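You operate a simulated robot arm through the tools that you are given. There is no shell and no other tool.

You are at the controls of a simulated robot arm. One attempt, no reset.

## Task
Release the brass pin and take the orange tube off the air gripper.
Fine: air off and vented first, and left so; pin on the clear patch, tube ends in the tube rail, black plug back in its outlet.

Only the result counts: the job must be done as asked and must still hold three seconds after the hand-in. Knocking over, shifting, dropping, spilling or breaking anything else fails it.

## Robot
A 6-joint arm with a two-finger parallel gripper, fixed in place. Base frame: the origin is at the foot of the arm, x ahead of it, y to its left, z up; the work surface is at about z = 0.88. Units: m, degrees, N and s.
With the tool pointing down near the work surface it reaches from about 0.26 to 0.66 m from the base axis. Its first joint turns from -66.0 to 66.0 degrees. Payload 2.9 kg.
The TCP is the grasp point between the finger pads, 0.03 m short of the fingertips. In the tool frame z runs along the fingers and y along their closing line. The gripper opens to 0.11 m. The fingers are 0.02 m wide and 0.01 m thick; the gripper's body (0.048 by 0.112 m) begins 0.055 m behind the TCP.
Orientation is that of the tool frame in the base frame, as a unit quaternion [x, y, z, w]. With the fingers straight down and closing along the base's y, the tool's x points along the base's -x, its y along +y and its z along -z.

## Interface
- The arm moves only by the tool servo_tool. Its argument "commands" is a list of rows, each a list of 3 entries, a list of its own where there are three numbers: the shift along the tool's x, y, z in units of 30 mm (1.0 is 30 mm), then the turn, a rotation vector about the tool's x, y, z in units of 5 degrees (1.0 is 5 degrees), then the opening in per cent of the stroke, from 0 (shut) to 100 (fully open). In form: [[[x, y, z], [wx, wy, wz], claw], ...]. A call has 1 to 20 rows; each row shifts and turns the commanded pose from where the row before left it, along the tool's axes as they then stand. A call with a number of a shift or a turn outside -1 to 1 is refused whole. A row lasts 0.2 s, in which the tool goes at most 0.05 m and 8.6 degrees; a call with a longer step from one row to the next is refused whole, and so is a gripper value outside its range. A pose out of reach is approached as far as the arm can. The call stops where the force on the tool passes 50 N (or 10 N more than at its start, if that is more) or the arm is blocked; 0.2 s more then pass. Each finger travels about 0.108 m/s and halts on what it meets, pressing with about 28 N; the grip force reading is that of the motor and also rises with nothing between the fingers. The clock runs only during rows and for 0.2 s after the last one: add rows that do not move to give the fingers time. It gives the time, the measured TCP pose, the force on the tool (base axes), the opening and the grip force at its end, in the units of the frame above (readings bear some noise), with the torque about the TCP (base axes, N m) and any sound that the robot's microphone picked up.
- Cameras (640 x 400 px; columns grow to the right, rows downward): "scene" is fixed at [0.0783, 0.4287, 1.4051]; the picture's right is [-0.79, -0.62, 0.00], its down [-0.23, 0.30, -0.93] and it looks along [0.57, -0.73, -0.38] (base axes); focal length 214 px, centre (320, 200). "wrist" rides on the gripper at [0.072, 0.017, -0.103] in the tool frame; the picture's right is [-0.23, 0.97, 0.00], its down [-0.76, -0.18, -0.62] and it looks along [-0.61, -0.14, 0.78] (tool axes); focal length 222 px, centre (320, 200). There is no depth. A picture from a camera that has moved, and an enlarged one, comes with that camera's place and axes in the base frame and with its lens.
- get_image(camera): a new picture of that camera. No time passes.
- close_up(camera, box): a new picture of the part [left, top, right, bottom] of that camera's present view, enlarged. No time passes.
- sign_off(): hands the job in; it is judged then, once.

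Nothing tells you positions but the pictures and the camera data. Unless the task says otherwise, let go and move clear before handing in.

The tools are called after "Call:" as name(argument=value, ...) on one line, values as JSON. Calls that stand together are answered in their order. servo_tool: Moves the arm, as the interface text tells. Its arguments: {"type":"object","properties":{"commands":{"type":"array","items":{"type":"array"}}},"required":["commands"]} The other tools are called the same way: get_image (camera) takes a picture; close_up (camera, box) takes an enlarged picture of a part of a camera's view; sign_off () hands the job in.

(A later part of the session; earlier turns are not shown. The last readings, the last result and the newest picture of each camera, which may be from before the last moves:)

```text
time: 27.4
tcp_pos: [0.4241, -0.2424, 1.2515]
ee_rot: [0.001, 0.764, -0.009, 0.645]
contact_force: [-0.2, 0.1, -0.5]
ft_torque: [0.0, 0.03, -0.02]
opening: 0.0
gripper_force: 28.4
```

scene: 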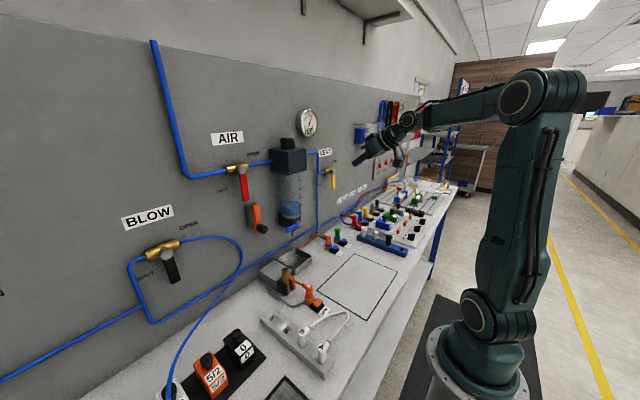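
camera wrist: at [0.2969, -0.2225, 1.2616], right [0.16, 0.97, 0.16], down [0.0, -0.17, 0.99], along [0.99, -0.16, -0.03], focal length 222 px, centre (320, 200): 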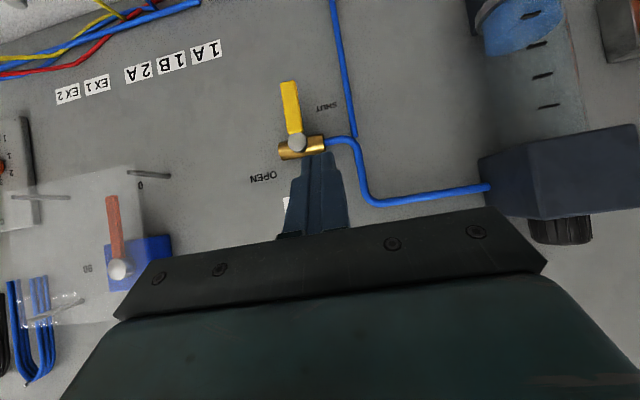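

Pitch is now about 80° with no reach problem. I'll lower to the vent handle's height, then move in so the fingertips sit to the left of the yellow handle, between it and the blue pipe.

Call:
servo_tool(commands=[[[0.805, 0, 0.136], [0, 0, 0], 0], [[0.805, 0, 0.136], [0, 0, 0], 0], [[0.805, 0, 0.136], [0, 0, 0], 0], [[0.805, 0, 0.136], [0, 0, 0], 0], [[0.805, 0, 0.136], [0, 0, 0], 0], [[-0.135, 0, 0.792], [0, 0, 0], 0], [[-0.135, 0, 0.792], [0, 0, 0], 0], [[-0.135, 0, 0.792], [0, 0, 0], 0], [[0, 0, 0], [0, 0, 0], 0]])

Call:
get_image(camera="wrist")

Call:
close_up(camera="scene", box=[280, 120, 400, 220])

```text
time: 29.4
tcp_pos: [0.4961, -0.2445, 1.1283]
ee_rot: [0.002, 0.764, -0.009, 0.645]
contact_force: [-0.3, 0.3, 0.7]
ft_torque: [-0.01, 0.0, 0.0]
opening: 0.0
gripper_force: 28.1
```

```text
taken
camera wrist: at [0.3817, -0.2267, 1.0749], right [0.05, 0.98, 0.21], down [-0.49, -0.16, 0.86], along [0.87, -0.15, 0.47], focal length 222 px, centre (320, 200)
```

wrist: 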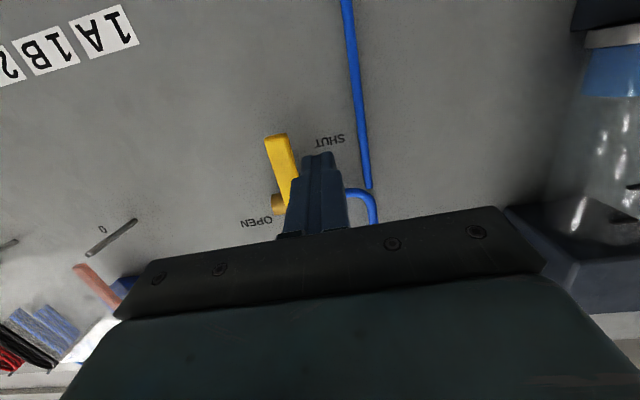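

```text
4.00 times, centred on (340, 170) of scene
camera zoom: at [0.0783, 0.4287, 1.4051], right [-0.79, -0.62, 0.0], down [-0.23, 0.3, -0.93], along [0.57, -0.73, -0.38], focal length 858 px, centre (240, 320)
```

zoom: 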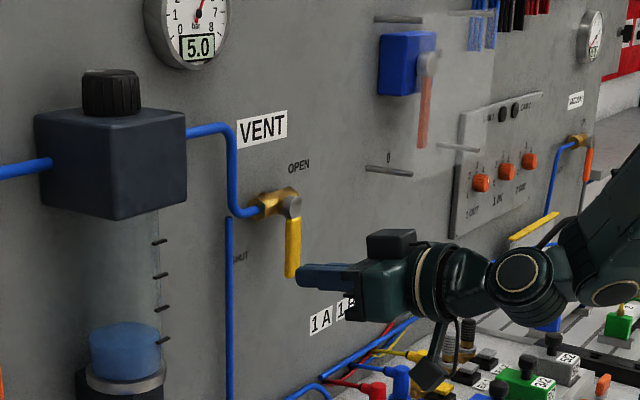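

The tips are left of the yellow handle. I'll move in the last 5 cm and start pushing the handle right along its arc, stopping halfway to check.

Call:
servo_tool(commands=[[[-0.1355, 0, 0.8], [0, 0, 0], 0], [[-0.1355, 0, 0.8], [0, 0, 0], 0], [[-0.023, -0.55, 0.004], [0, 0, 0], 0], [[0.047, -0.248, 0.012], [0, 0, 0], 0], [[0.048, -0.248, 0.012], [0, 0, 0], 0], [[-0.016, -0.252, 0.001], [0, 0, 0], 0], [[-0.017, -0.252, 0.001], [0, 0, 0], 0], [[-0.08, -0.24, -0.01], [0, 0, 0], 0], [[-0.081, -0.239, -0.01], [0, 0, 0], 0]])

Call:
get_image(camera="wrist")

Call:
close_up(camera="scene", box=[280, 100, 400, 220])

```text
time: 31.4
tcp_pos: [0.5441, -0.3072, 1.1328]
ee_rot: [0.002, 0.765, -0.01, 0.644]
contact_force: [0.3, 1.5, -0.5]
ft_torque: [-0.01, 0.01, -0.02]
opening: 0.0001
gripper_force: 27.6
```

```text
taken
camera wrist: at [0.4298, -0.2882, 1.0788], right [0.05, 0.98, 0.21], down [-0.49, -0.16, 0.86], along [0.87, -0.15, 0.47], focal length 222 px, centre (320, 200)
```

wrist: 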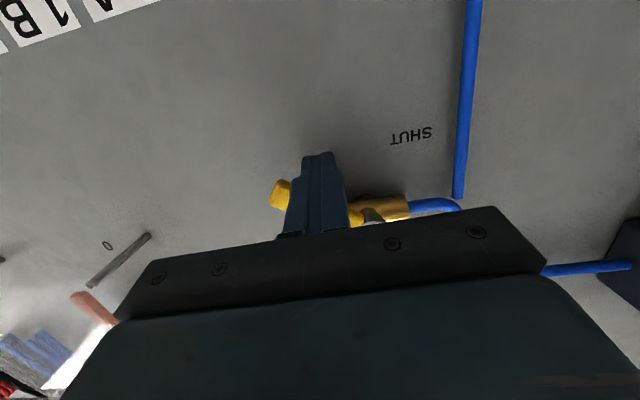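

```text
3.33 times, centred on (340, 160) of scene
camera zoom: at [0.0783, 0.4287, 1.4051], right [-0.79, -0.62, 0.0], down [-0.23, 0.3, -0.93], along [0.57, -0.73, -0.38], focal length 715 px, centre (253, 333)
```

zoom: 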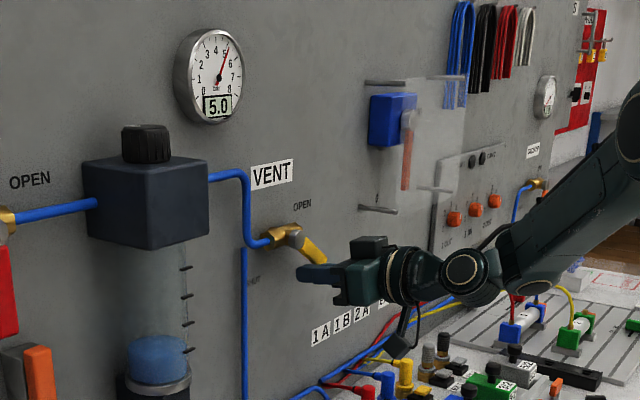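

The vent handle is swinging toward OPEN and is about halfway. I'll continue the arc upward to horizontal.

Call:
servo_tool(commands=[[[-0.14, -0.212, -0.02], [0, 0, 0], 0], [[-0.139, -0.212, -0.02], [0, 0, 0], 0], [[-0.187, -0.168, -0.029], [0, 0, 0], 0], [[-0.187, -0.167, -0.029], [0, 0, 0], 0], [[-0.224, -0.115, -0.036], [0, 0, 0], 0], [[-0.223, -0.114, -0.036], [0, 0, 0], 0], [[-0.08, -0.026, -0.013], [0, 0, 0], 0], [[-0.08, -0.026, -0.013], [0, 0, 0], 0]])

Call:
get_image(camera="wrist")

Call:
close_up(camera="scene", box=[280, 100, 400, 220])

```text
time: 33.2
tcp_pos: [0.5445, -0.3343, 1.1625]
ee_rot: [0.003, 0.771, -0.004, 0.637]
contact_force: [-2.1, 11.3, -36.2]
ft_torque: [-0.15, 0.35, -0.02]
opening: 0.0001
gripper_force: 28.1
```

```text
taken
camera wrist: at [0.4286, -0.3168, 1.1114], right [0.05, 0.97, 0.22], down [-0.47, -0.17, 0.87], along [0.88, -0.15, 0.45], focal length 222 px, centre (320, 200)
```

wrist: 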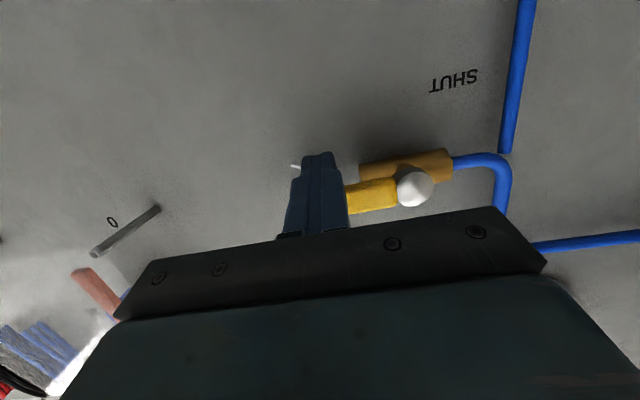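

```text
3.33 times, centred on (340, 160) of scene
camera zoom: at [0.0789, 0.4287, 1.405], right [-0.79, -0.62, 0.0], down [-0.23, 0.3, -0.93], along [0.57, -0.73, -0.38], focal length 715 px, centre (253, 333)
```

zoom: 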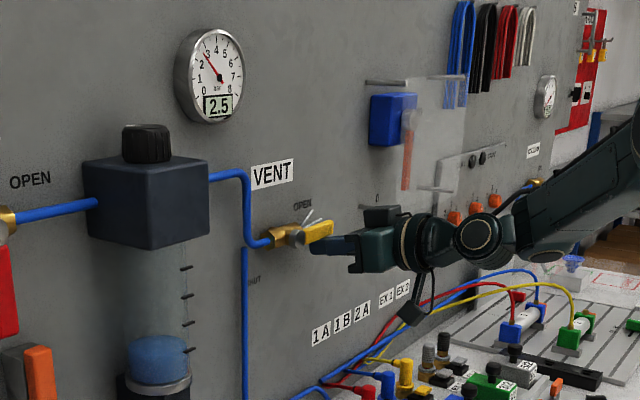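

Pressure is falling (2.5 bar and dropping) and the vent handle is at its OPEN stop. I'll drop away from the handle, retract, and wait for the pressure to fall to zero.

Call:
servo_tool(commands=[[[0.5, 0, 0.085], [0, 0, 0], 0], [[0.5, 0, 0.085], [0, 0, 0], 0], [[0.135, 0, -0.8], [0, 0, 0], 0], [[0.135, 0, -0.8], [0, 0, 0], 0], [[0.135, 0, -0.8], [0, 0, 0], 0], [[0.135, 0, -0.8], [0, 0, 0], 0], [[0.135, 0, -0.8], [0, 0, 0], 0], [[0, 0, 0], [0, 0, 0], 0], [[0, 0, 0], [0, 0, 0], 0]])

Call:
close_up(camera="scene", box=[230, 90, 390, 210])

Call:
close_up(camera="scene", box=[255, 250, 335, 310])

```text
time: 35.2
tcp_pos: [0.4232, -0.335, 1.1425]
ee_rot: [0.002, 0.764, -0.01, 0.645]
contact_force: [-0.2, -0.2, 0.8]
ft_torque: [0.01, 0.03, 0.02]
opening: 0.0
gripper_force: 27.6
```

```text
3.33 times, centred on (310, 150) of scene
camera zoom: at [0.0783, 0.4287, 1.4051], right [-0.79, -0.62, 0.0], down [-0.23, 0.3, -0.93], along [0.57, -0.73, -0.38], focal length 715 px, centre (353, 367)
```

zoom: 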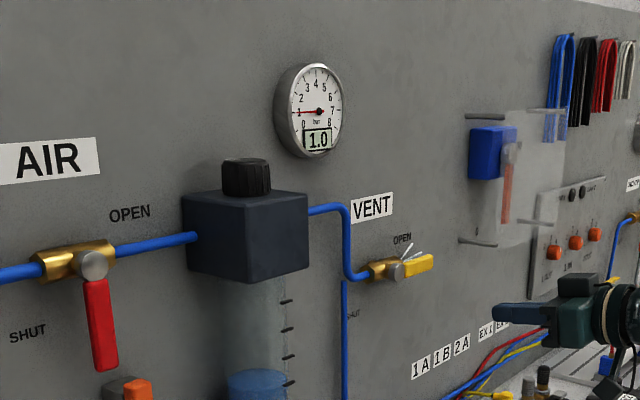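

```text
6.67 times, centred on (295, 280) of scene
camera zoom: at [0.0783, 0.4287, 1.4051], right [-0.79, -0.62, 0.0], down [-0.23, 0.3, -0.93], along [0.57, -0.73, -0.38], focal length 1430 px, centre (487, -333)
```

zoom: 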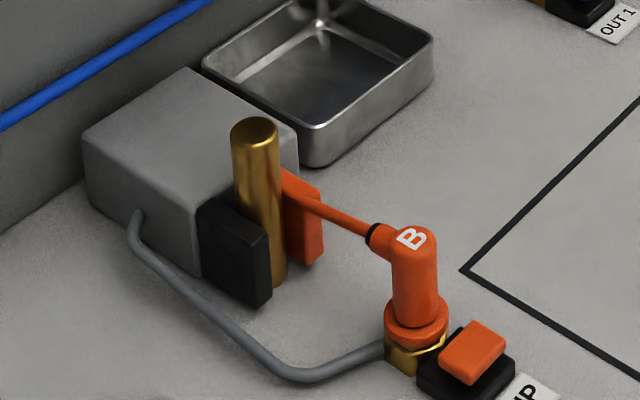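

AIR is at SHUT, VENT at OPEN, and the pressure is down to 1.0 and still falling. I'll bring the tool back to vertical while it vents.

Call:
servo_tool(commands=[[[-0.82, 0, -0.14], [0, 0, 0], 0], [[-0.82, 0, -0.14], [0, 0, 0], 0], [[0, 0, 0], [0, 1, 0], 0], [[0, 0, 0], [0, 1, 0], 0], [[0, 0, 0], [0, 1, 0], 0], [[0, 0, 0], [0, 1, 0], 0], [[0, 0, 0], [0, 1, 0], 0], [[0, 0, 0], [0, 1, 0], 0], [[0, 0, 0], [0, 1, 0], 0], [[0, 0, 0], [0, 1, 0], 0], [[0, 0, 0], [0, 1, 0], 0], [[0, 0, 0], [0, 1, 0], 0], [[0, 0, 0], [0, 1, 0], 0], [[0, 0, 0], [0, 1, 0], 0], [[0, 0, 0], [0, 1, 0], 0], [[0, 0, 0], [0, 1, 0], 0], [[0, 0, 0], [0, 1, 0], 0], [[0, 0, 0], [0, 1, 0], 0], [[0, 0, 0], [0, 0, 0], 0]])

Call:
get_image(camera="wrist")

Call:
close_up(camera="scene", box=[230, 90, 390, 210])

Call:
close_up(camera="scene", box=[255, 250, 335, 310])

```text
time: 39.2
tcp_pos: [0.4175, -0.3358, 1.1901]
ee_rot: [0.006, 1.0, -0.006, 0.003]
contact_force: [-0.8, 0.8, 0.8]
ft_torque: [-0.01, -0.01, -0.01]
opening: 0.0
gripper_force: 28.4
out of reach, approached as far as the arm can: row 17
```

```text
taken
camera wrist: at [0.3438, -0.3168, 1.2922], right [0.24, 0.97, -0.01], down [0.76, -0.18, 0.63], along [0.61, -0.16, -0.78], focal length 222 px, centre (320, 200)
```

wrist: 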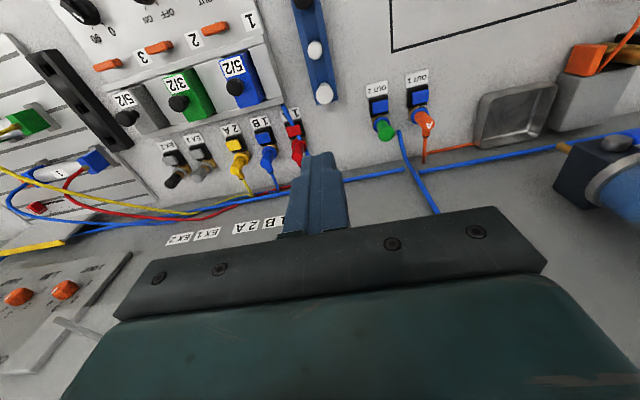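

```text
3.33 times, centred on (310, 150) of scene
camera zoom: at [0.0783, 0.4287, 1.4051], right [-0.79, -0.62, 0.0], down [-0.23, 0.3, -0.93], along [0.57, -0.73, -0.38], focal length 715 px, centre (353, 367)
```

zoom: 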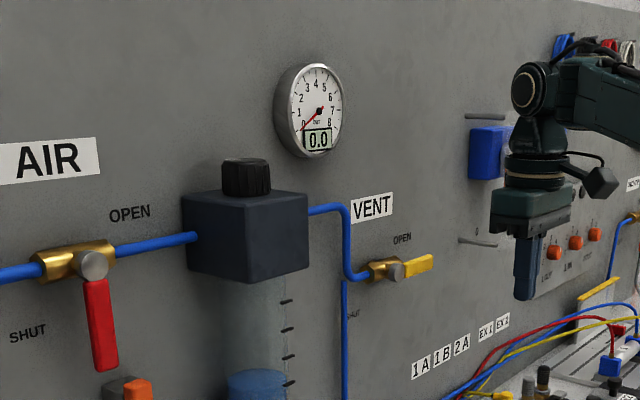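

```text
6.67 times, centred on (295, 280) of scene
camera zoom: at [0.0783, 0.4287, 1.4051], right [-0.79, -0.62, 0.0], down [-0.23, 0.3, -0.93], along [0.57, -0.73, -0.38], focal length 1430 px, centre (487, -333)
```

zoom: 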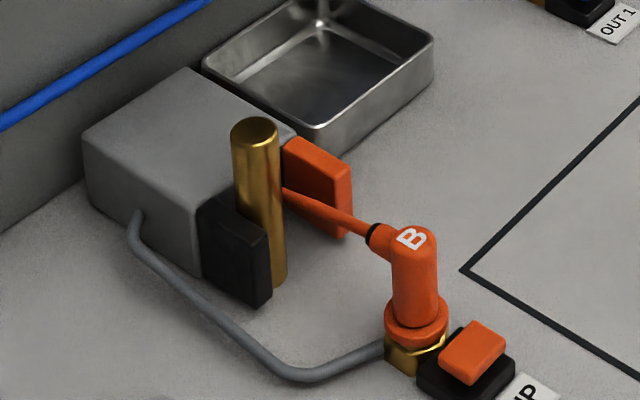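

Pressure reads 0.0, the orange jaw has opened, and the pin is still standing. Next I'll open my gripper and move the camera over the air gripper to see how the tube runs around the pin.

Call:
servo_tool(commands=[[[0.178, 0.95, 0], [-0.138, 0.069, -0.138], 100], [[0.178, 0.95, 0.1], [0, 0, 0], 100], [[0.178, 0.95, 0.2], [0, 0, 0], 100], [[0.178, 0.95, 0.2], [0, 0, 0], 100], [[0.178, 0.95, 0.2], [0, 0, 0], 100], [[0.178, 0.95, 0.2], [0, 0, 0], 100], [[0.178, 0.95, 0.2], [0, 0, 0], 100], [[0.178, 0.95, 0.2], [0, 0, 0], 100], [[0.178, 0.95, 0.2], [0, 0, 0], 100], [[0.178, 0.95, 0.2], [0, 0, 0], 100], [[0.178, 0.95, 0.2], [0, 0, 0], 100], [[0.178, 0.95, 0.2], [0, 0, 0], 100], [[0.178, 0.95, 0.2], [0, 0, 0], 100], [[0.178, 0.95, 0.2], [0, 0, 0], 100], [[0.178, 0.95, 0.2], [0, 0, 0], 100], [[0.178, 0.95, 0.2], [0, 0, 0], 100], [[0, 0, 0], [0, 0, 0], 100]])

Call:
get_image(camera="wrist")

```text
time: 42.8
tcp_pos: [0.3951, 0.102, 1.2254]
ee_rot: [0.001, 1.0, 0.0, -0.003]
contact_force: [0.0, 0.8, -0.4]
ft_torque: [0.03, 0.0, -0.01]
opening: 0.1101
gripper_force: 0.0
out of reach, approached as far as the arm can: row 3, 4, 5, 6, 7, 8, 9, 10, 11, 12, 13, 14, 15, 16
```

```text
taken
camera wrist: at [0.3224, 0.1201, 1.329], right [0.23, 0.97, 0.0], down [0.76, -0.18, 0.62], along [0.6, -0.14, -0.79], focal length 222 px, centre (320, 200)
```

wrist: 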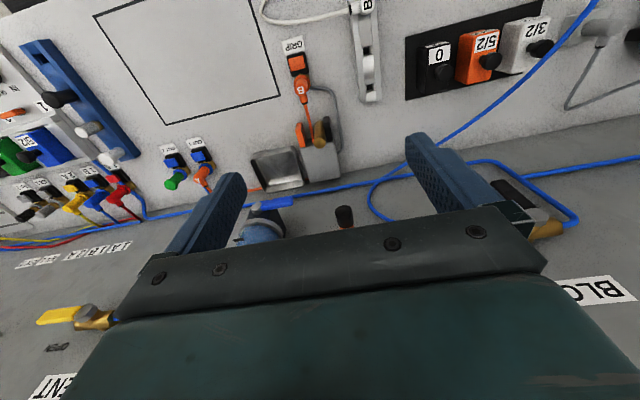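

The arm stopped short of the target, possibly in a different arm posture than before. I'll check the posture.

Call:
get_image(camera="scene")

Call:
servo_tool(commands=[[[0, 0, 0.5], [0, 0, 0], 100], [[0, 0, 0.5], [0, 0, 0], 100], [[0, 0, 0], [0, 0, 0], 100]])

```text
taken
```

scene: 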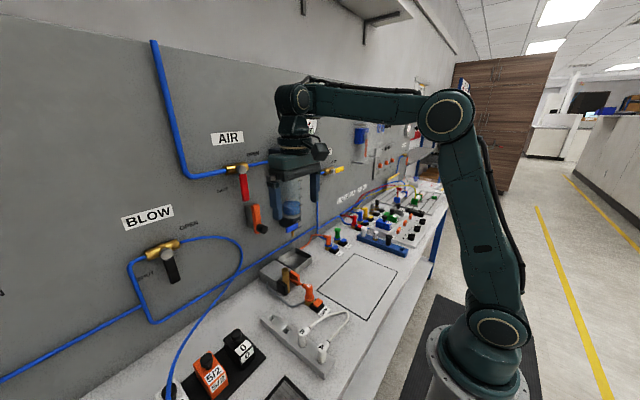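

```text
time: 43.6
tcp_pos: [0.4069, 0.1052, 1.2197]
ee_rot: [0.001, 1.0, -0.001, -0.002]
contact_force: [0.0, 0.7, -0.1]
ft_torque: [0.01, -0.02, -0.02]
opening: 0.11
gripper_force: 0.1
out of reach, approached as far as the arm can: row 1, 2
```

Going down is blocked here and the tool gets pushed outward, so some joint must be at a limit. I'll test small moves in free space to find which direction frees it.

Call:
servo_tool(commands=[[[0, -0.8, 0], [0, 0, 0], 100], [[0, -0.8, 0], [0, 0, 0], 100], [[0, 0, 0], [0, 0, 0], 100]])

Call:
servo_tool(commands=[[[0, 0, 0.8], [0, 0, 0], 100], [[0, 0, 0.8], [0, 0, 0], 100], [[0, 0, 0], [0, 0, 0], 100]])

Call:
servo_tool(commands=[[[0, 0, -0.8], [0, 0, 0], 100], [[0, 0, -0.8], [0, 0, 0], 100], [[0, 0, 0], [0, 0, 0], 100]])

```text
time: 44.4
tcp_pos: [0.4081, 0.0568, 1.2229]
ee_rot: [0.0, 1.0, 0.0, -0.002]
contact_force: [0.3, 0.6, 0.5]
ft_torque: [0.0, 0.02, 0.0]
opening: 0.1102
gripper_force: 0.2
out of reach, approached as far as the arm can: row 2
```

```text
time: 45.2
tcp_pos: [0.4229, 0.0715, 1.2148]
ee_rot: [0.001, 1.0, 0.011, -0.01]
contact_force: [-0.7, 0.9, 0.3]
ft_torque: [-0.04, 0.0, -0.02]
opening: 0.1102
gripper_force: 0.2
out of reach, approached as far as the arm can: row 1, 2
```

```text
time: 46.0
tcp_pos: [0.4232, 0.0637, 1.2315]
ee_rot: [0.001, 1.0, -0.001, 0.0]
contact_force: [0.1, -0.6, 0.5]
ft_torque: [0.04, -0.03, 0.02]
opening: 0.1098
gripper_force: 0.1
out of reach, approached as far as the arm can: row 2
```

Call:
close_up(camera="scene", box=[240, 60, 560, 380])

Call:
get_image(camera="wrist")

```text
1.25 times, centred on (400, 220) of scene
camera zoom: at [0.0783, 0.4287, 1.4051], right [-0.79, -0.62, 0.0], down [-0.23, 0.3, -0.93], along [0.57, -0.73, -0.38], focal length 268 px, centre (220, 175)
```

zoom: 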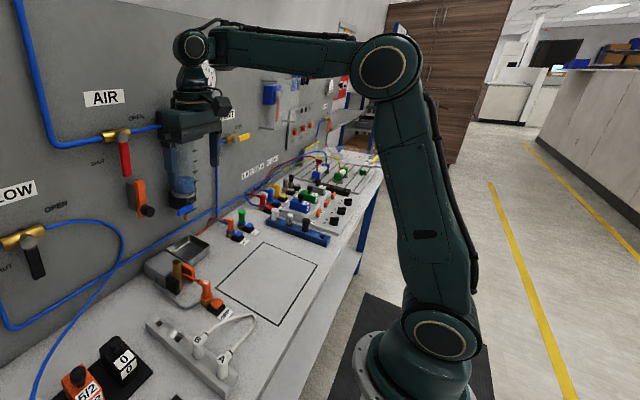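

```text
taken
camera wrist: at [0.3495, 0.0812, 1.334], right [0.23, 0.97, 0.0], down [0.76, -0.18, 0.62], along [0.61, -0.14, -0.78], focal length 222 px, centre (320, 200)
```

wrist: 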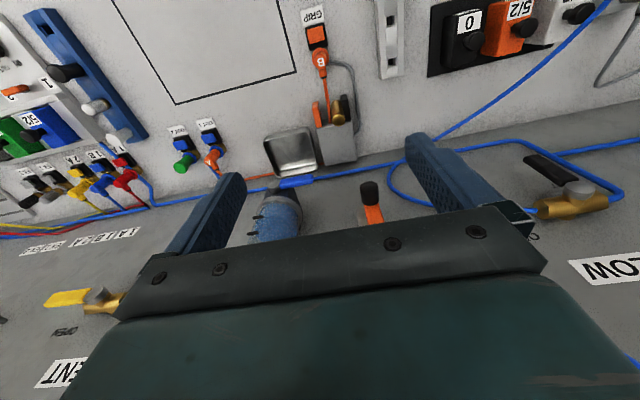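

Call:
servo_tool(commands=[[[0, 0, 0], [0, -1, 0], 100], [[0, 0, 0], [0, -1, 0], 100], [[0, 0, 0], [0, -1, 0], 100], [[0, 0, 0], [0, 0, 0], 100]])

Call:
servo_tool(commands=[[[0, 0, 0.8], [0, 0, 0], 100], [[0, 0, 0.8], [0, 0, 0], 100], [[0, 0, 0], [0, 0, 0], 100]])

```text
time: 47.0
tcp_pos: [0.453, 0.0669, 1.2936]
ee_rot: [0.001, 0.992, 0.0, 0.129]
contact_force: [-0.4, -0.5, -0.1]
ft_torque: [0.02, -0.01, 0.0]
opening: 0.11
gripper_force: 0.0
out of reach, approached as far as the arm can: row 1, 2, 3
```

```text
time: 47.8
tcp_pos: [0.4802, 0.07, 1.2762]
ee_rot: [0.0, 0.992, 0.0, 0.129]
contact_force: [-0.7, 0.0, 0.1]
ft_torque: [0.02, -0.02, -0.02]
opening: 0.11
gripper_force: 0.1
out of reach, approached as far as the arm can: row 1, 2
```

Call:
servo_tool(commands=[[[0, 0, 0], [-0.966, 0, 0.259], 100], [[0, 0, 0], [-0.966, 0, 0.259], 100], [[0, 0, 0], [-0.966, 0, 0.259], 100], [[0, 0, 0], [0, 0, 0], 100]])

Call:
servo_tool(commands=[[[0, 0, 0.5], [0, 0, 0], 100], [[0, 0, 0.5], [0, 0, 0], 100], [[0, 0, 0], [0, 0, 0], 100]])

Call:
get_image(camera="scene")

```text
time: 48.8
tcp_pos: [0.4814, 0.0699, 1.2757]
ee_rot: [0.017, 0.983, 0.13, 0.13]
contact_force: [0.0, -0.8, 0.3]
ft_torque: [0.0, 0.0, 0.01]
opening: 0.1102
gripper_force: 0.0
```

```text
time: 49.6
tcp_pos: [0.4894, 0.0774, 1.2476]
ee_rot: [0.019, 0.983, 0.129, 0.13]
contact_force: [-0.3, -0.5, -0.1]
ft_torque: [-0.02, 0.0, 0.03]
opening: 0.11
gripper_force: 0.1
```

```text
taken
```

scene: 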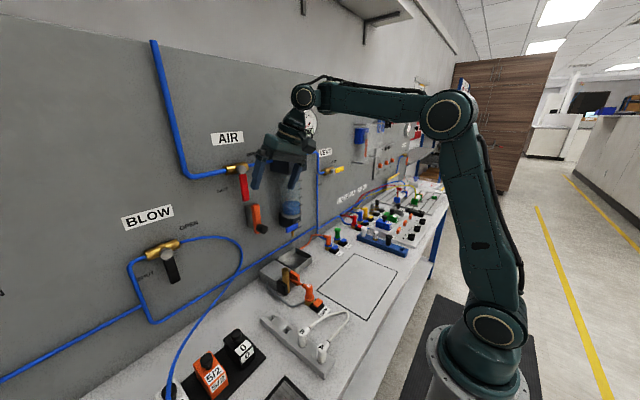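

Leaning the tip toward +y frees the arm, so the wrist roll has flipped to its limit. To unflip it I'll go back to the right side, pitch the tool up past the forearm line, bring it to y=0, and pitch down in-plane. All of this stays in free space away from the panel.

Call:
servo_tool(commands=[[[0.751, 0, -0.203], [0, 0, 0], 0], [[0.751, 0, -0.203], [0, 0, 0], 0], [[0.751, 0, -0.203], [0, 0, 0], 0], [[-0.049, -0.954, -0.168], [0, 0, 0], 0], [[-0.049, -0.954, -0.168], [0, 0, 0], 0], [[-0.049, -0.954, -0.168], [0, 0, 0], 0], [[-0.049, -0.954, -0.168], [0, 0, 0], 0], [[-0.049, -0.954, -0.168], [0, 0, 0], 0], [[-0.049, -0.954, -0.168], [0, 0, 0], 0], [[-0.049, -0.954, -0.168], [0, 0, 0], 0], [[-0.049, -0.954, -0.168], [0, 0, 0], 0], [[-0.049, -0.954, -0.168], [0, 0, 0], 0], [[-0.049, -0.954, -0.168], [0, 0, 0], 0], [[-0.049, -0.954, -0.168], [0, 0, 0], 0], [[-0.049, -0.954, -0.168], [0, 0, 0], 0], [[0, 0, 0], [0.966, 0, -0.259], 0], [[0, 0, 0], [0.966, 0, -0.259], 0], [[0, 0, 0], [0.966, 0, -0.259], 0], [[0, 0, 0], [0, 0, 0], 0]])

```text
time: 53.6
tcp_pos: [0.4109, -0.2551, 1.1931]
ee_rot: [0.0, 0.992, 0.0, 0.13]
contact_force: [-0.3, 0.0, -0.8]
ft_torque: [0.0, 0.0, -0.02]
opening: 0.0
gripper_force: 28.1
out of reach, approached as far as the arm can: row 13, 14, 15
```

Call:
servo_tool(commands=[[[0, 0, 0], [0, -1, 0], 0], [[0, 0, 0], [0, -1, 0], 0], [[0, 0, 0], [0, -1, 0], 0], [[0, 0, 0], [0, -1, 0], 0], [[0, 0, 0], [0, -1, 0], 0], [[0, 0, 0], [0, -1, 0], 0], [[0, 0, 0], [0, -1, 0], 0], [[0, 0, 0], [0, -1, 0], 0], [[0, 0, 0], [0, -1, 0], 0], [[0, 0, 0], [0, -1, 0], 0], [[0, 0, 0], [0, -1, 0], 0], [[0, 0, 0], [0, -1, 0], 0], [[0, 0, 0], [0, -1, 0], 0], [[0, 0, 0], [0, 0, 0], 0]])

Call:
get_image(camera="scene")

```text
time: 56.6
tcp_pos: [0.4109, -0.2548, 1.1924]
ee_rot: [0.0, 0.766, 0.0, 0.643]
contact_force: [-0.2, 0.7, -0.5]
ft_torque: [0.0, 0.0, 0.03]
opening: 0.0001
gripper_force: 28.0
```

```text
taken
```

scene: 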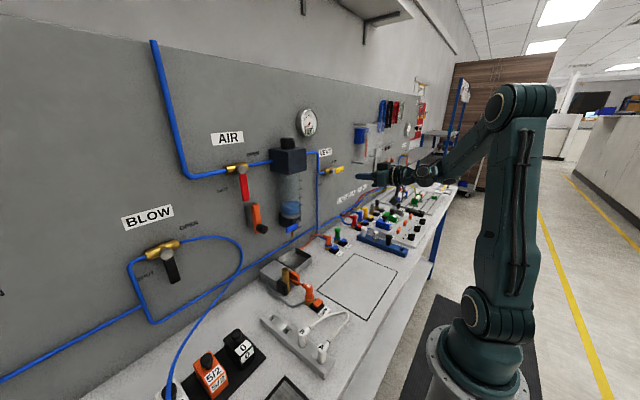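

The tool is now above the forearm line. Next I'll move it to the arm's centre plane (y=0), keeping the tips clear of the regulator.

Call:
servo_tool(commands=[[[-0.025, 0.944, 0.146], [0, 0, 0], 0], [[-0.025, 0.944, 0.146], [0, 0, 0], 0], [[-0.025, 0.944, 0.146], [0, 0, 0], 0], [[-0.025, 0.944, 0.146], [0, 0, 0], 0], [[-0.025, 0.944, 0.146], [0, 0, 0], 0], [[-0.025, 0.944, 0.146], [0, 0, 0], 0], [[-0.025, 0.944, 0.146], [0, 0, 0], 0], [[-0.025, 0.944, 0.146], [0, 0, 0], 0], [[-0.025, 0.944, 0.146], [0, 0, 0], 0], [[0, 0, 0], [0, 0, 0], 0]])

Call:
get_image(camera="scene")

```text
time: 58.8
tcp_pos: [0.451, -0.0009, 1.1938]
ee_rot: [0.001, 0.766, -0.001, 0.643]
contact_force: [-0.3, -0.7, 0.1]
ft_torque: [0.01, -0.03, -0.02]
opening: 0.0
gripper_force: 27.9
```

```text
taken
```

scene: 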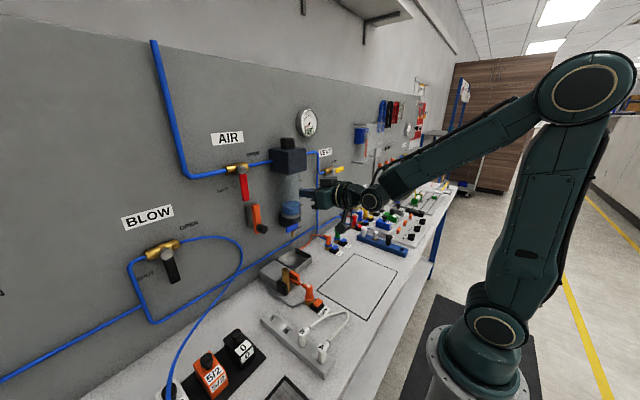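

It's in the arm's plane now, bent slightly upward. I'll pitch the tool down straight through the aligned position.

Call:
servo_tool(commands=[[[0, 0, 0], [0, 1, 0], 0], [[0, 0, 0], [0, 1, 0], 0], [[0, 0, 0], [0, 1, 0], 0], [[0, 0, 0], [0, 1, 0], 0], [[0, 0, 0], [0, 1, 0], 0], [[0, 0, 0], [0, 1, 0], 0], [[0, 0, 0], [0, 1, 0], 0], [[0, 0, 0], [0, 1, 0], 0], [[0, 0, 0], [0, 1, 0], 0], [[0, 0, 0], [0, 1, 0], 0], [[0, 0, 0], [0, 0, 0], 0]])

Call:
get_image(camera="scene")

```text
time: 61.2
tcp_pos: [0.4516, -0.0001, 1.1934]
ee_rot: [0.001, 0.966, 0.0, 0.258]
contact_force: [-0.6, 0.3, 0.4]
ft_torque: [-0.01, 0.0, 0.03]
opening: 0.0001
gripper_force: 28.0
```

```text
taken
```

scene: 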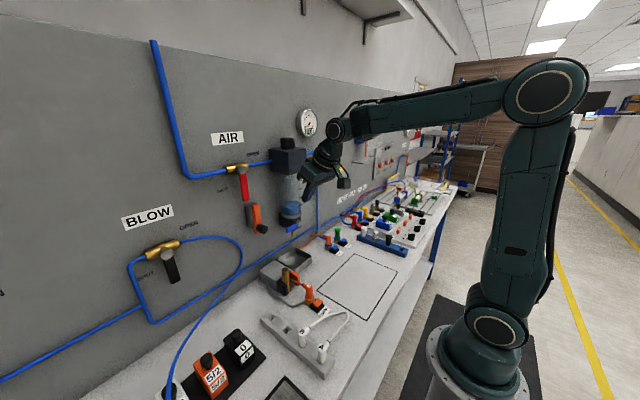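

No reach problems. I'll finish to vertical and then try going to the pin viewing position (around x=0.34, y=0.12, z=1.10) with the gripper open.

Call:
servo_tool(commands=[[[0, 0, 0], [0, 1, 0], 0], [[0, 0, 0], [0, 1, 0], 0], [[0, 0, 0], [0, 1, 0], 0], [[0, 0, 0], [0, 1, 0], 0], [[0, 0, 0], [0, 1, 0], 0], [[0, 0, 0], [0, 1, 0], 0], [[0, 0, 0], [0, 0, 0], 100]])

Call:
servo_tool(commands=[[[0.7, 0.6, 0.3], [0, 0, 0], 100], [[0.7, 0.6, 0.3], [0, 0, 0], 100], [[0.7, 0.6, 0.3], [0, 0, 0], 100], [[0.7, 0.6, 0.3], [0, 0, 0], 100], [[0.7, 0.6, 0.3], [0, 0, 0], 100], [[0, 0.6, 0.6], [0, 0, 0], 100], [[0, 0, 0], [0, 0, 0], 100]])

Call:
get_image(camera="wrist")

```text
time: 62.8
tcp_pos: [0.4525, -0.0007, 1.1926]
ee_rot: [0.001, 1.0, 0.0, -0.002]
contact_force: [-0.2, -0.2, -0.8]
ft_torque: [0.03, -0.03, 0.0]
opening: 0.0814
gripper_force: 0.1
```

```text
time: 64.4
tcp_pos: [0.3465, 0.1079, 1.1286]
ee_rot: [0.001, 1.0, 0.0, 0.0]
contact_force: [-0.2, 0.0, -0.9]
ft_torque: [0.03, 0.01, 0.01]
opening: 0.1099
gripper_force: 0.0
```

```text
taken
camera wrist: at [0.2737, 0.1253, 1.2328], right [0.23, 0.97, 0.0], down [0.76, -0.18, 0.62], along [0.61, -0.14, -0.78], focal length 222 px, centre (320, 200)
```

wrist: 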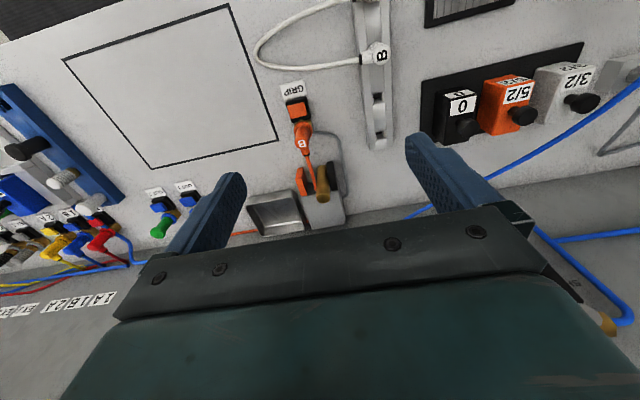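

The arm is free again. Now a close look at the pin, the jaws and the tube path.

Call:
close_up(camera="wrist", box=[240, 70, 370, 240])

Call:
close_up(camera="scene", box=[255, 245, 335, 305])

```text
2.35 times, centred on (305, 155) of wrist
camera zoom: at [0.2737, 0.1253, 1.2328], right [0.23, 0.97, 0.0], down [0.76, -0.18, 0.62], along [0.61, -0.14, -0.78], focal length 523 px, centre (355, 306)
```

zoom: 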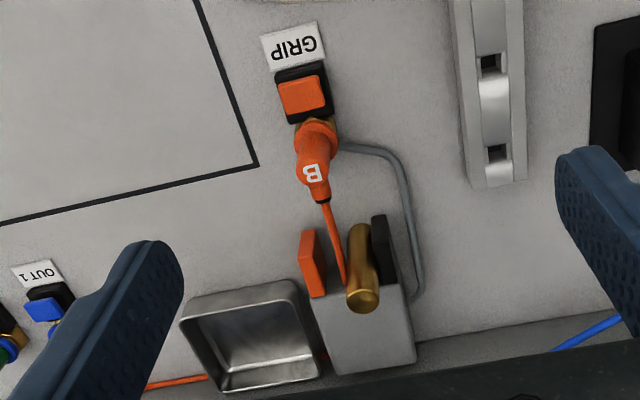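

```text
6.67 times, centred on (295, 275) of scene
camera zoom: at [0.0783, 0.4287, 1.4051], right [-0.79, -0.62, 0.0], down [-0.23, 0.3, -0.93], along [0.57, -0.73, -0.38], focal length 1430 px, centre (487, -300)
```

zoom: 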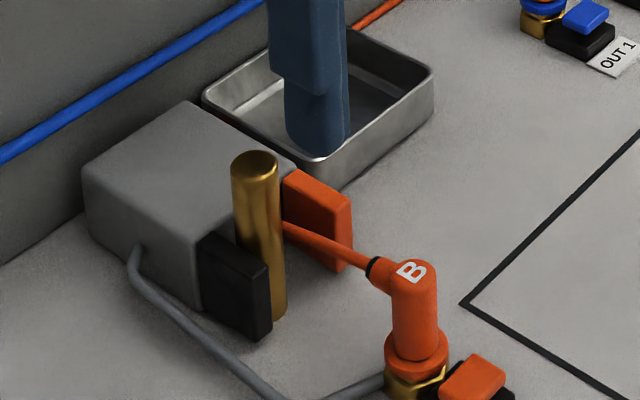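

The tube drops from plug B past the right of the pin at about z 0.92, and the pin top is near (0.4825, 0.082, 0.961). I'll zoom in more to check the jaw heights before picking finger positions.

Call:
close_up(camera="wrist", box=[285, 125, 365, 205])

Call:
close_up(camera="scene", box=[270, 255, 310, 290])

```text
5.00 times, centred on (325, 165) of wrist
camera zoom: at [0.2737, 0.1253, 1.2328], right [0.23, 0.97, 0.0], down [0.76, -0.18, 0.62], along [0.61, -0.14, -0.78], focal length 1111 px, centre (295, 375)
```

zoom: 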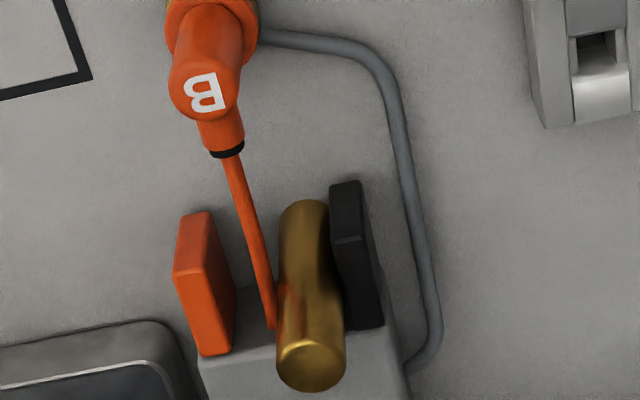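

```text
11.43 times, centred on (290, 272) of scene
camera zoom: at [0.0783, 0.4287, 1.4051], right [-0.79, -0.62, 0.0], down [-0.23, 0.3, -0.93], along [0.57, -0.73, -0.38], focal length 2451 px, centre (663, -629)
```

zoom: 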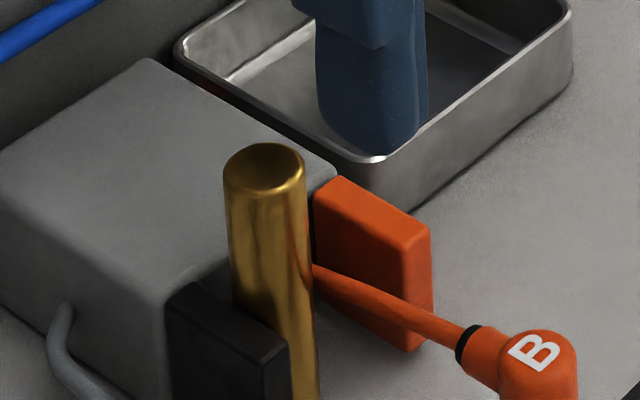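

The jaw tops are at z≈0.923 and the fixed black jaw's inner face at y≈0.0944, so the pin centre is about (0.482, 0.083). I'll move above it, half open, and check alignment before going down.

Call:
servo_tool(commands=[[[-0.903, -0.167, 0], [0, 0, 0], 55], [[-0.903, -0.167, 0], [0, 0, 0], 55], [[-0.903, -0.167, 0], [0, 0, 0], 55], [[-0.903, -0.167, 0], [0, 0, 0], 55], [[-0.903, -0.167, 0], [0, 0, 0], 55], [[0, 0, 0.95], [0, 0, 0], 55], [[0, 0, 0.95], [0, 0, 0], 55], [[0, 0, 0.95], [0, 0, 0], 55], [[0, 0, 0.6], [0, 0, 0], 55], [[0, 0, 0], [0, 0, 0], 55], [[0, 0, 0], [0, 0, 0], 55]])

Call:
close_up(camera="wrist", box=[200, 60, 440, 230])

Call:
close_up(camera="scene", box=[250, 210, 340, 300])

```text
time: 66.8
tcp_pos: [0.4816, 0.0821, 1.027]
ee_rot: [0.001, 1.0, 0.0, 0.0]
contact_force: [0.6, 0.1, 0.1]
ft_torque: [0.03, 0.0, -0.02]
opening: 0.0605
gripper_force: 0.1
```

```text
2.35 times, centred on (320, 145) of wrist
camera zoom: at [0.4089, 0.1, 1.1302], right [0.23, 0.97, 0.0], down [0.76, -0.18, 0.62], along [0.61, -0.14, -0.78], focal length 523 px, centre (320, 329)
```

zoom: 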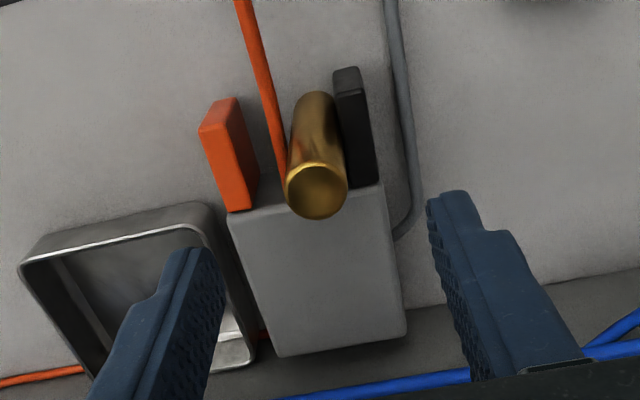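

```text
4.44 times, centred on (295, 255) of scene
camera zoom: at [0.0783, 0.4287, 1.4051], right [-0.79, -0.62, 0.0], down [-0.23, 0.3, -0.93], along [0.57, -0.73, -0.38], focal length 953 px, centre (431, -44)
```

zoom: 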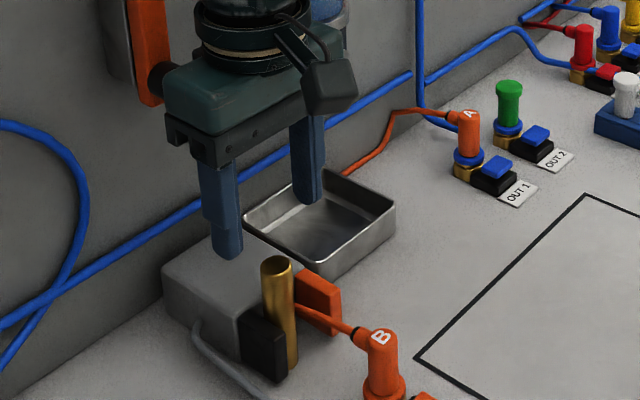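

The alignment is right: the pin is within 1–2 mm of the tool axis. I'll descend so the tips stop at about z 0.93, just above the jaw tops and the tube, watching the force.

Call:
servo_tool(commands=[[[0, 0, 0.6], [0, 0, 0], 55], [[0, 0, 0.6], [0, 0, 0], 55], [[0, 0, 0.5], [0, 0, 0], 55], [[0, 0, 0.5], [0, 0, 0], 55], [[0, 0, 0], [0, 0, 0], 55]])

Call:
close_up(camera="wrist", box=[200, 60, 440, 230])

Call:
close_up(camera="scene", box=[240, 190, 340, 290])

```text
time: 68.0
tcp_pos: [0.4828, 0.0825, 0.9603]
ee_rot: [0.0, 1.0, 0.0, 0.0]
contact_force: [-0.7, 0.3, 0.5]
ft_torque: [0.01, 0.0, 0.0]
opening: 0.0607
gripper_force: 0.0
```

```text
2.35 times, centred on (320, 145) of wrist
camera zoom: at [0.4093, 0.1, 1.0639], right [0.23, 0.97, 0.0], down [0.76, -0.18, 0.62], along [0.61, -0.14, -0.78], focal length 523 px, centre (320, 329)
```

zoom: 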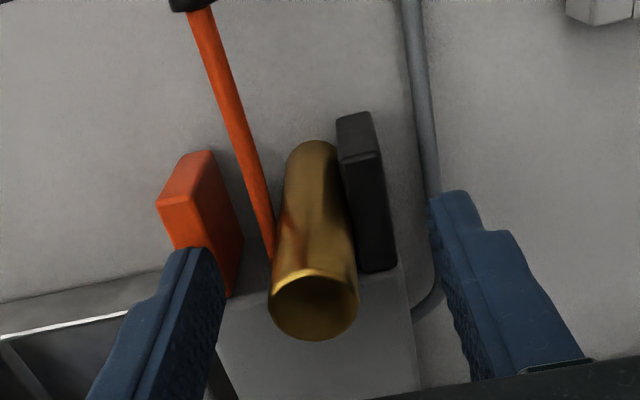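

```text
4.00 times, centred on (290, 240) of scene
camera zoom: at [0.0783, 0.4287, 1.4051], right [-0.79, -0.62, 0.0], down [-0.23, 0.3, -0.93], along [0.57, -0.73, -0.38], focal length 858 px, centre (440, 40)
```

zoom: 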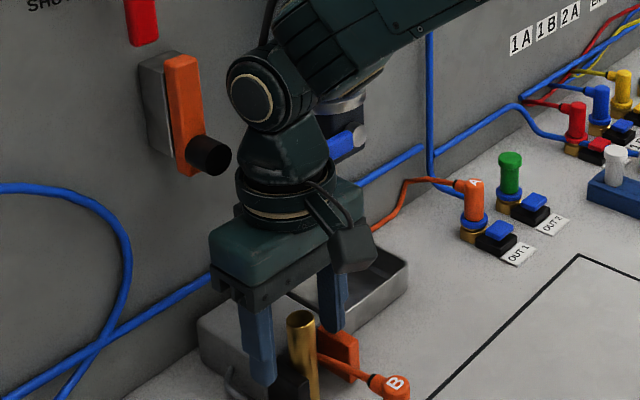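

The fingers straddle the pin cleanly. Closing now.

Call:
servo_tool(commands=[[[0, 0, 0], [0, 0, 0], 30], [[0, 0, 0], [0, 0, 0], 15], [[0, 0, 0], [0, 0, 0], 0], [[0, 0, 0], [0, 0, 0], 0], [[0, 0, 0], [0, 0, 0], 0]])

Call:
close_up(camera="wrist", box=[200, 60, 440, 230])

```text
time: 69.2
tcp_pos: [0.4825, 0.0812, 0.9606]
ee_rot: [0.002, 1.0, -0.001, 0.0]
contact_force: [0.9, -10.3, -0.1]
ft_torque: [-0.39, -0.1, 0.0]
opening: 0.0207
gripper_force: 27.9
```

```text
2.35 times, centred on (320, 145) of wrist
camera zoom: at [0.4094, 0.0993, 1.064], right [0.23, 0.97, 0.0], down [0.76, -0.18, 0.62], along [0.61, -0.14, -0.78], focal length 523 px, centre (320, 329)
```

zoom: 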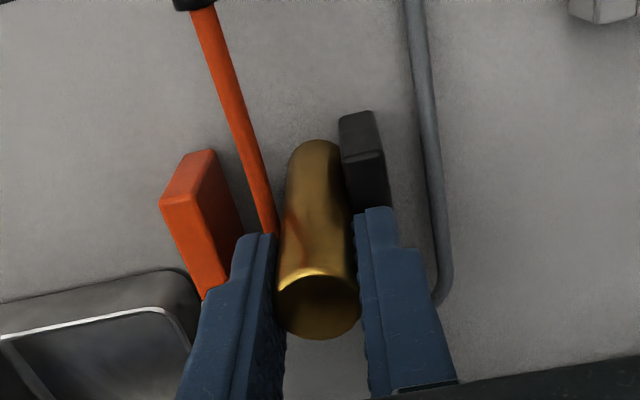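

The pin is held (opening 20.7 mm). I'll relieve the slight side pressure against the fixed jaw and lift straight up.

Call:
servo_tool(commands=[[[0, -0.04, -0.05], [0, 0, 0], 0], [[0, 0, -0.4], [0, 0, 0], 0], [[0, 0, -0.7], [0, 0, 0], 0], [[0, 0, -0.9], [0, 0, 0], 0], [[0, 0, -0.9], [0, 0, 0], 0], [[0, 0, -0.9], [0, 0, 0], 0], [[0, 0, -0.7], [0, 0, 0], 0], [[0, 0, 0], [0, 0, 0], 0]])

Call:
close_up(camera="wrist", box=[200, 60, 440, 230])

Call:
get_image(camera="scene")

```text
time: 71.0
tcp_pos: [0.4819, 0.0829, 1.0968]
ee_rot: [0.001, 1.0, 0.0, 0.0]
contact_force: [-0.4, 0.3, -1.7]
ft_torque: [-0.02, 0.02, 0.02]
opening: 0.0209
gripper_force: 27.6
```

```text
2.35 times, centred on (320, 145) of wrist
camera zoom: at [0.4091, 0.0986, 1.201], right [0.23, 0.97, 0.0], down [0.76, -0.18, 0.62], along [0.61, -0.14, -0.78], focal length 523 px, centre (320, 329)
```

zoom: 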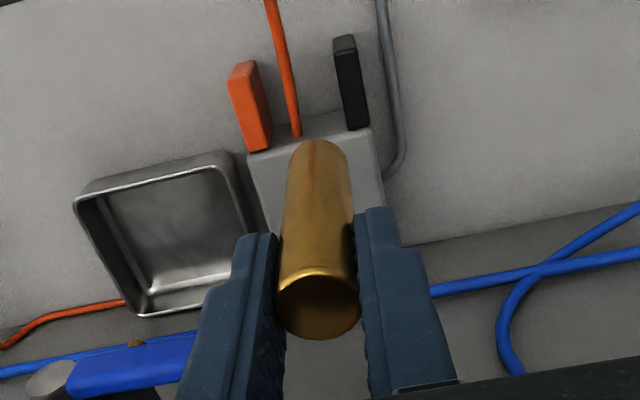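

```text
taken
```

scene: 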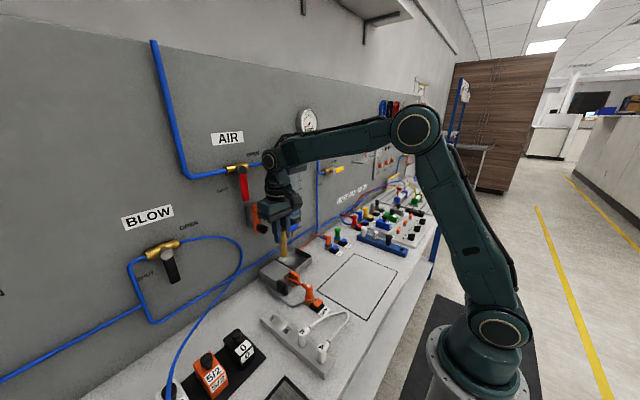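

The pin is lifted cleanly. I'll carry it to the middle of the outlined patch (about x 0.32, y -0.10) and lower it close to the surface.

Call:
servo_tool(commands=[[[0.771, -0.871, 0], [0, 0, 0], 0], [[0.771, -0.871, 0], [0, 0, 0], 0], [[0.771, -0.871, 0], [0, 0, 0], 0], [[0.771, -0.871, 0], [0, 0, 0], 0], [[0.771, -0.871, 0], [0, 0, 0], 0], [[0.771, -0.871, 0], [0, 0, 0], 0], [[0.771, -0.871, 0], [0, 0, 0], 0], [[0, 0, 0.85], [0, 0, 0], 0], [[0, 0, 0.85], [0, 0, 0], 0], [[0, 0, 0.85], [0, 0, 0], 0], [[0, 0, 0.85], [0, 0, 0], 0], [[0, 0, 0.6], [0, 0, 0], 0], [[0, 0, 0.2], [0, 0, 0], 0], [[0, 0, 0], [0, 0, 0], 0]])

Call:
close_up(camera="scene", box=[300, 220, 420, 340])

Call:
get_image(camera="wrist")

```text
time: 74.0
tcp_pos: [0.32, -0.1026, 0.9709]
ee_rot: [0.001, 1.0, 0.001, 0.0]
contact_force: [0.0, 0.6, -1.1]
ft_torque: [0.0, -0.01, -0.02]
opening: 0.0207
gripper_force: 27.9
```

```text
3.33 times, centred on (360, 280) of scene
camera zoom: at [0.0783, 0.4286, 1.4051], right [-0.79, -0.62, 0.0], down [-0.23, 0.3, -0.93], along [0.57, -0.73, -0.38], focal length 715 px, centre (187, -67)
```

zoom: 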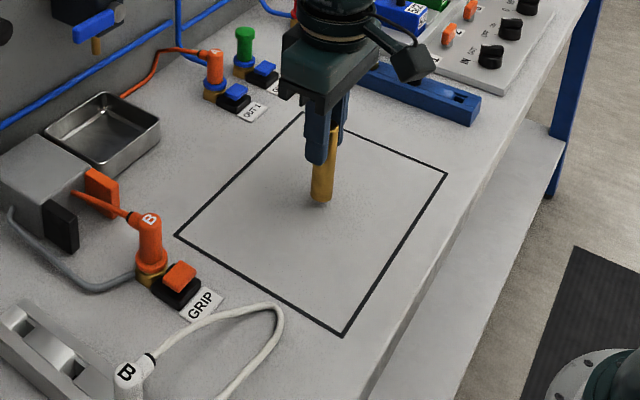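

```text
taken
camera wrist: at [0.2468, -0.0842, 1.0748], right [0.23, 0.97, 0.0], down [0.76, -0.18, 0.62], along [0.61, -0.14, -0.78], focal length 222 px, centre (320, 200)
```

wrist: 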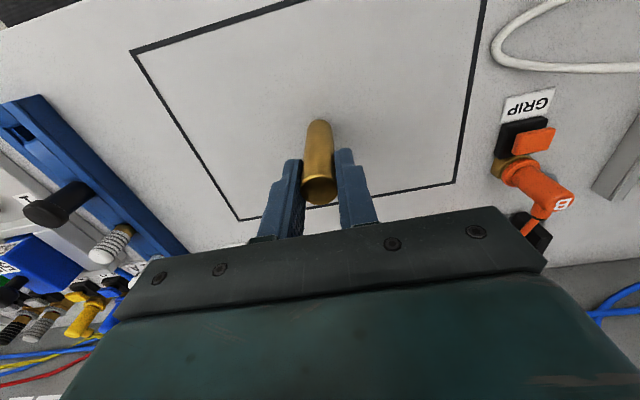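

The pin hangs about 1 cm above the middle of the patch. I'll lower it gently until it touches.

Call:
servo_tool(commands=[[[0, 0, 0.1], [0, 0, 0], 0], [[0, 0, 0.1], [0, 0, 0], 0], [[0, 0, 0.08], [0, 0, 0], 0], [[0, 0, 0], [0, 0, 0], 0]])

Call:
servo_tool(commands=[[[0, 0, 0.04], [0, 0, 0], 0], [[0, 0, 0], [0, 0, 0], 0]])

```text
time: 75.0
tcp_pos: [0.3202, -0.1018, 0.9621]
ee_rot: [0.001, 1.0, 0.001, 0.0]
contact_force: [0.0, 0.7, -1.3]
ft_torque: [0.02, 0.01, 0.05]
opening: 0.0209
gripper_force: 27.8
```

```text
time: 75.6
tcp_pos: [0.3194, -0.1021, 0.9623]
ee_rot: [0.0, 1.0, 0.0, 0.0]
contact_force: [0.9, -0.2, -0.4]
ft_torque: [0.01, -0.01, -0.03]
opening: 0.0208
gripper_force: 27.9
```

Call:
servo_tool(commands=[[[0, 0, 0.03], [0, 0, 0], 0], [[0, 0, 0], [0, 0, 0], 0]])

Call:
servo_tool(commands=[[[0, 0, 0.03], [0, 0, 0], 0], [[0, 0, 0], [0, 0, 0], 0]])

```text
time: 76.2
tcp_pos: [0.3202, -0.1006, 0.9609]
ee_rot: [0.001, 1.0, 0.0, 0.0]
contact_force: [0.2, 0.5, -2.0]
ft_torque: [-0.02, 0.01, -0.01]
opening: 0.0211
gripper_force: 28.9
```

```text
time: 76.8
tcp_pos: [0.3201, -0.101, 0.9594]
ee_rot: [0.003, 1.0, 0.0, 0.0]
contact_force: [-2.8, -0.8, 15.1]
ft_torque: [0.0, 0.31, -0.01]
opening: 0.0212
gripper_force: 28.1
```

It touches down (15 N). I'll ease the pressure off slightly, then open and rise straight up.

Call:
servo_tool(commands=[[[0, 0, -0.025], [0, 0, 0], 0], [[0, 0, 0], [0, 0, 0], 0], [[0, 0, 0], [0, 0, 0], 35], [[0, 0, 0], [0, 0, 0], 50], [[0, 0, 0], [0, 0, 0], 50], [[0, 0, -0.3], [0, 0, 0], 50], [[0, 0, -0.8], [0, 0, 0], 50], [[0, 0, -0.9], [0, 0, 0], 50], [[0, 0, -0.9], [0, 0, 0], 50], [[0, 0, -0.9], [0, 0, 0], 50], [[0, 0, 0], [0, 0, 0], 50]])

Call:
close_up(camera="scene", box=[300, 220, 420, 340])

Call:
get_image(camera="wrist")

```text
time: 79.2
tcp_pos: [0.3202, -0.1007, 1.0751]
ee_rot: [0.0, 1.0, 0.001, 0.0]
contact_force: [0.1, 0.3, 1.0]
ft_torque: [-0.02, 0.03, -0.03]
opening: 0.0547
gripper_force: 0.1
```

```text
3.33 times, centred on (360, 280) of scene
camera zoom: at [0.0783, 0.4287, 1.4051], right [-0.79, -0.62, 0.0], down [-0.23, 0.3, -0.93], along [0.57, -0.73, -0.38], focal length 715 px, centre (187, -67)
```

zoom: 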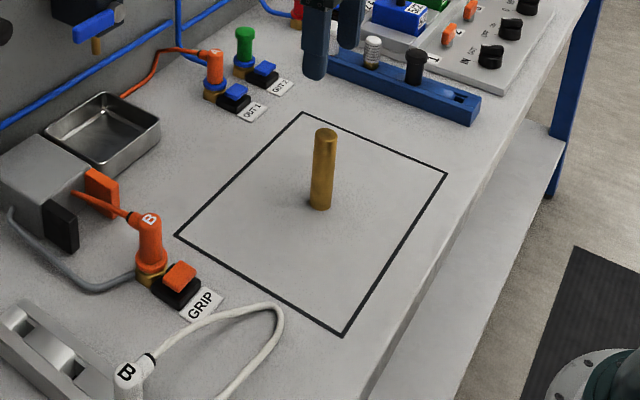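

```text
taken
camera wrist: at [0.2471, -0.0843, 1.1788], right [0.23, 0.97, 0.0], down [0.76, -0.18, 0.62], along [0.61, -0.14, -0.78], focal length 222 px, centre (320, 200)
```

wrist: 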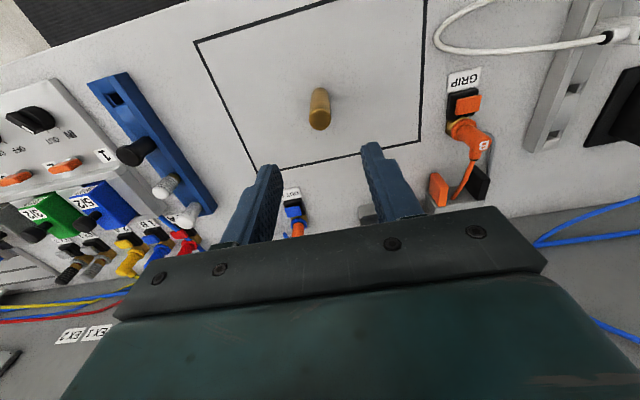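

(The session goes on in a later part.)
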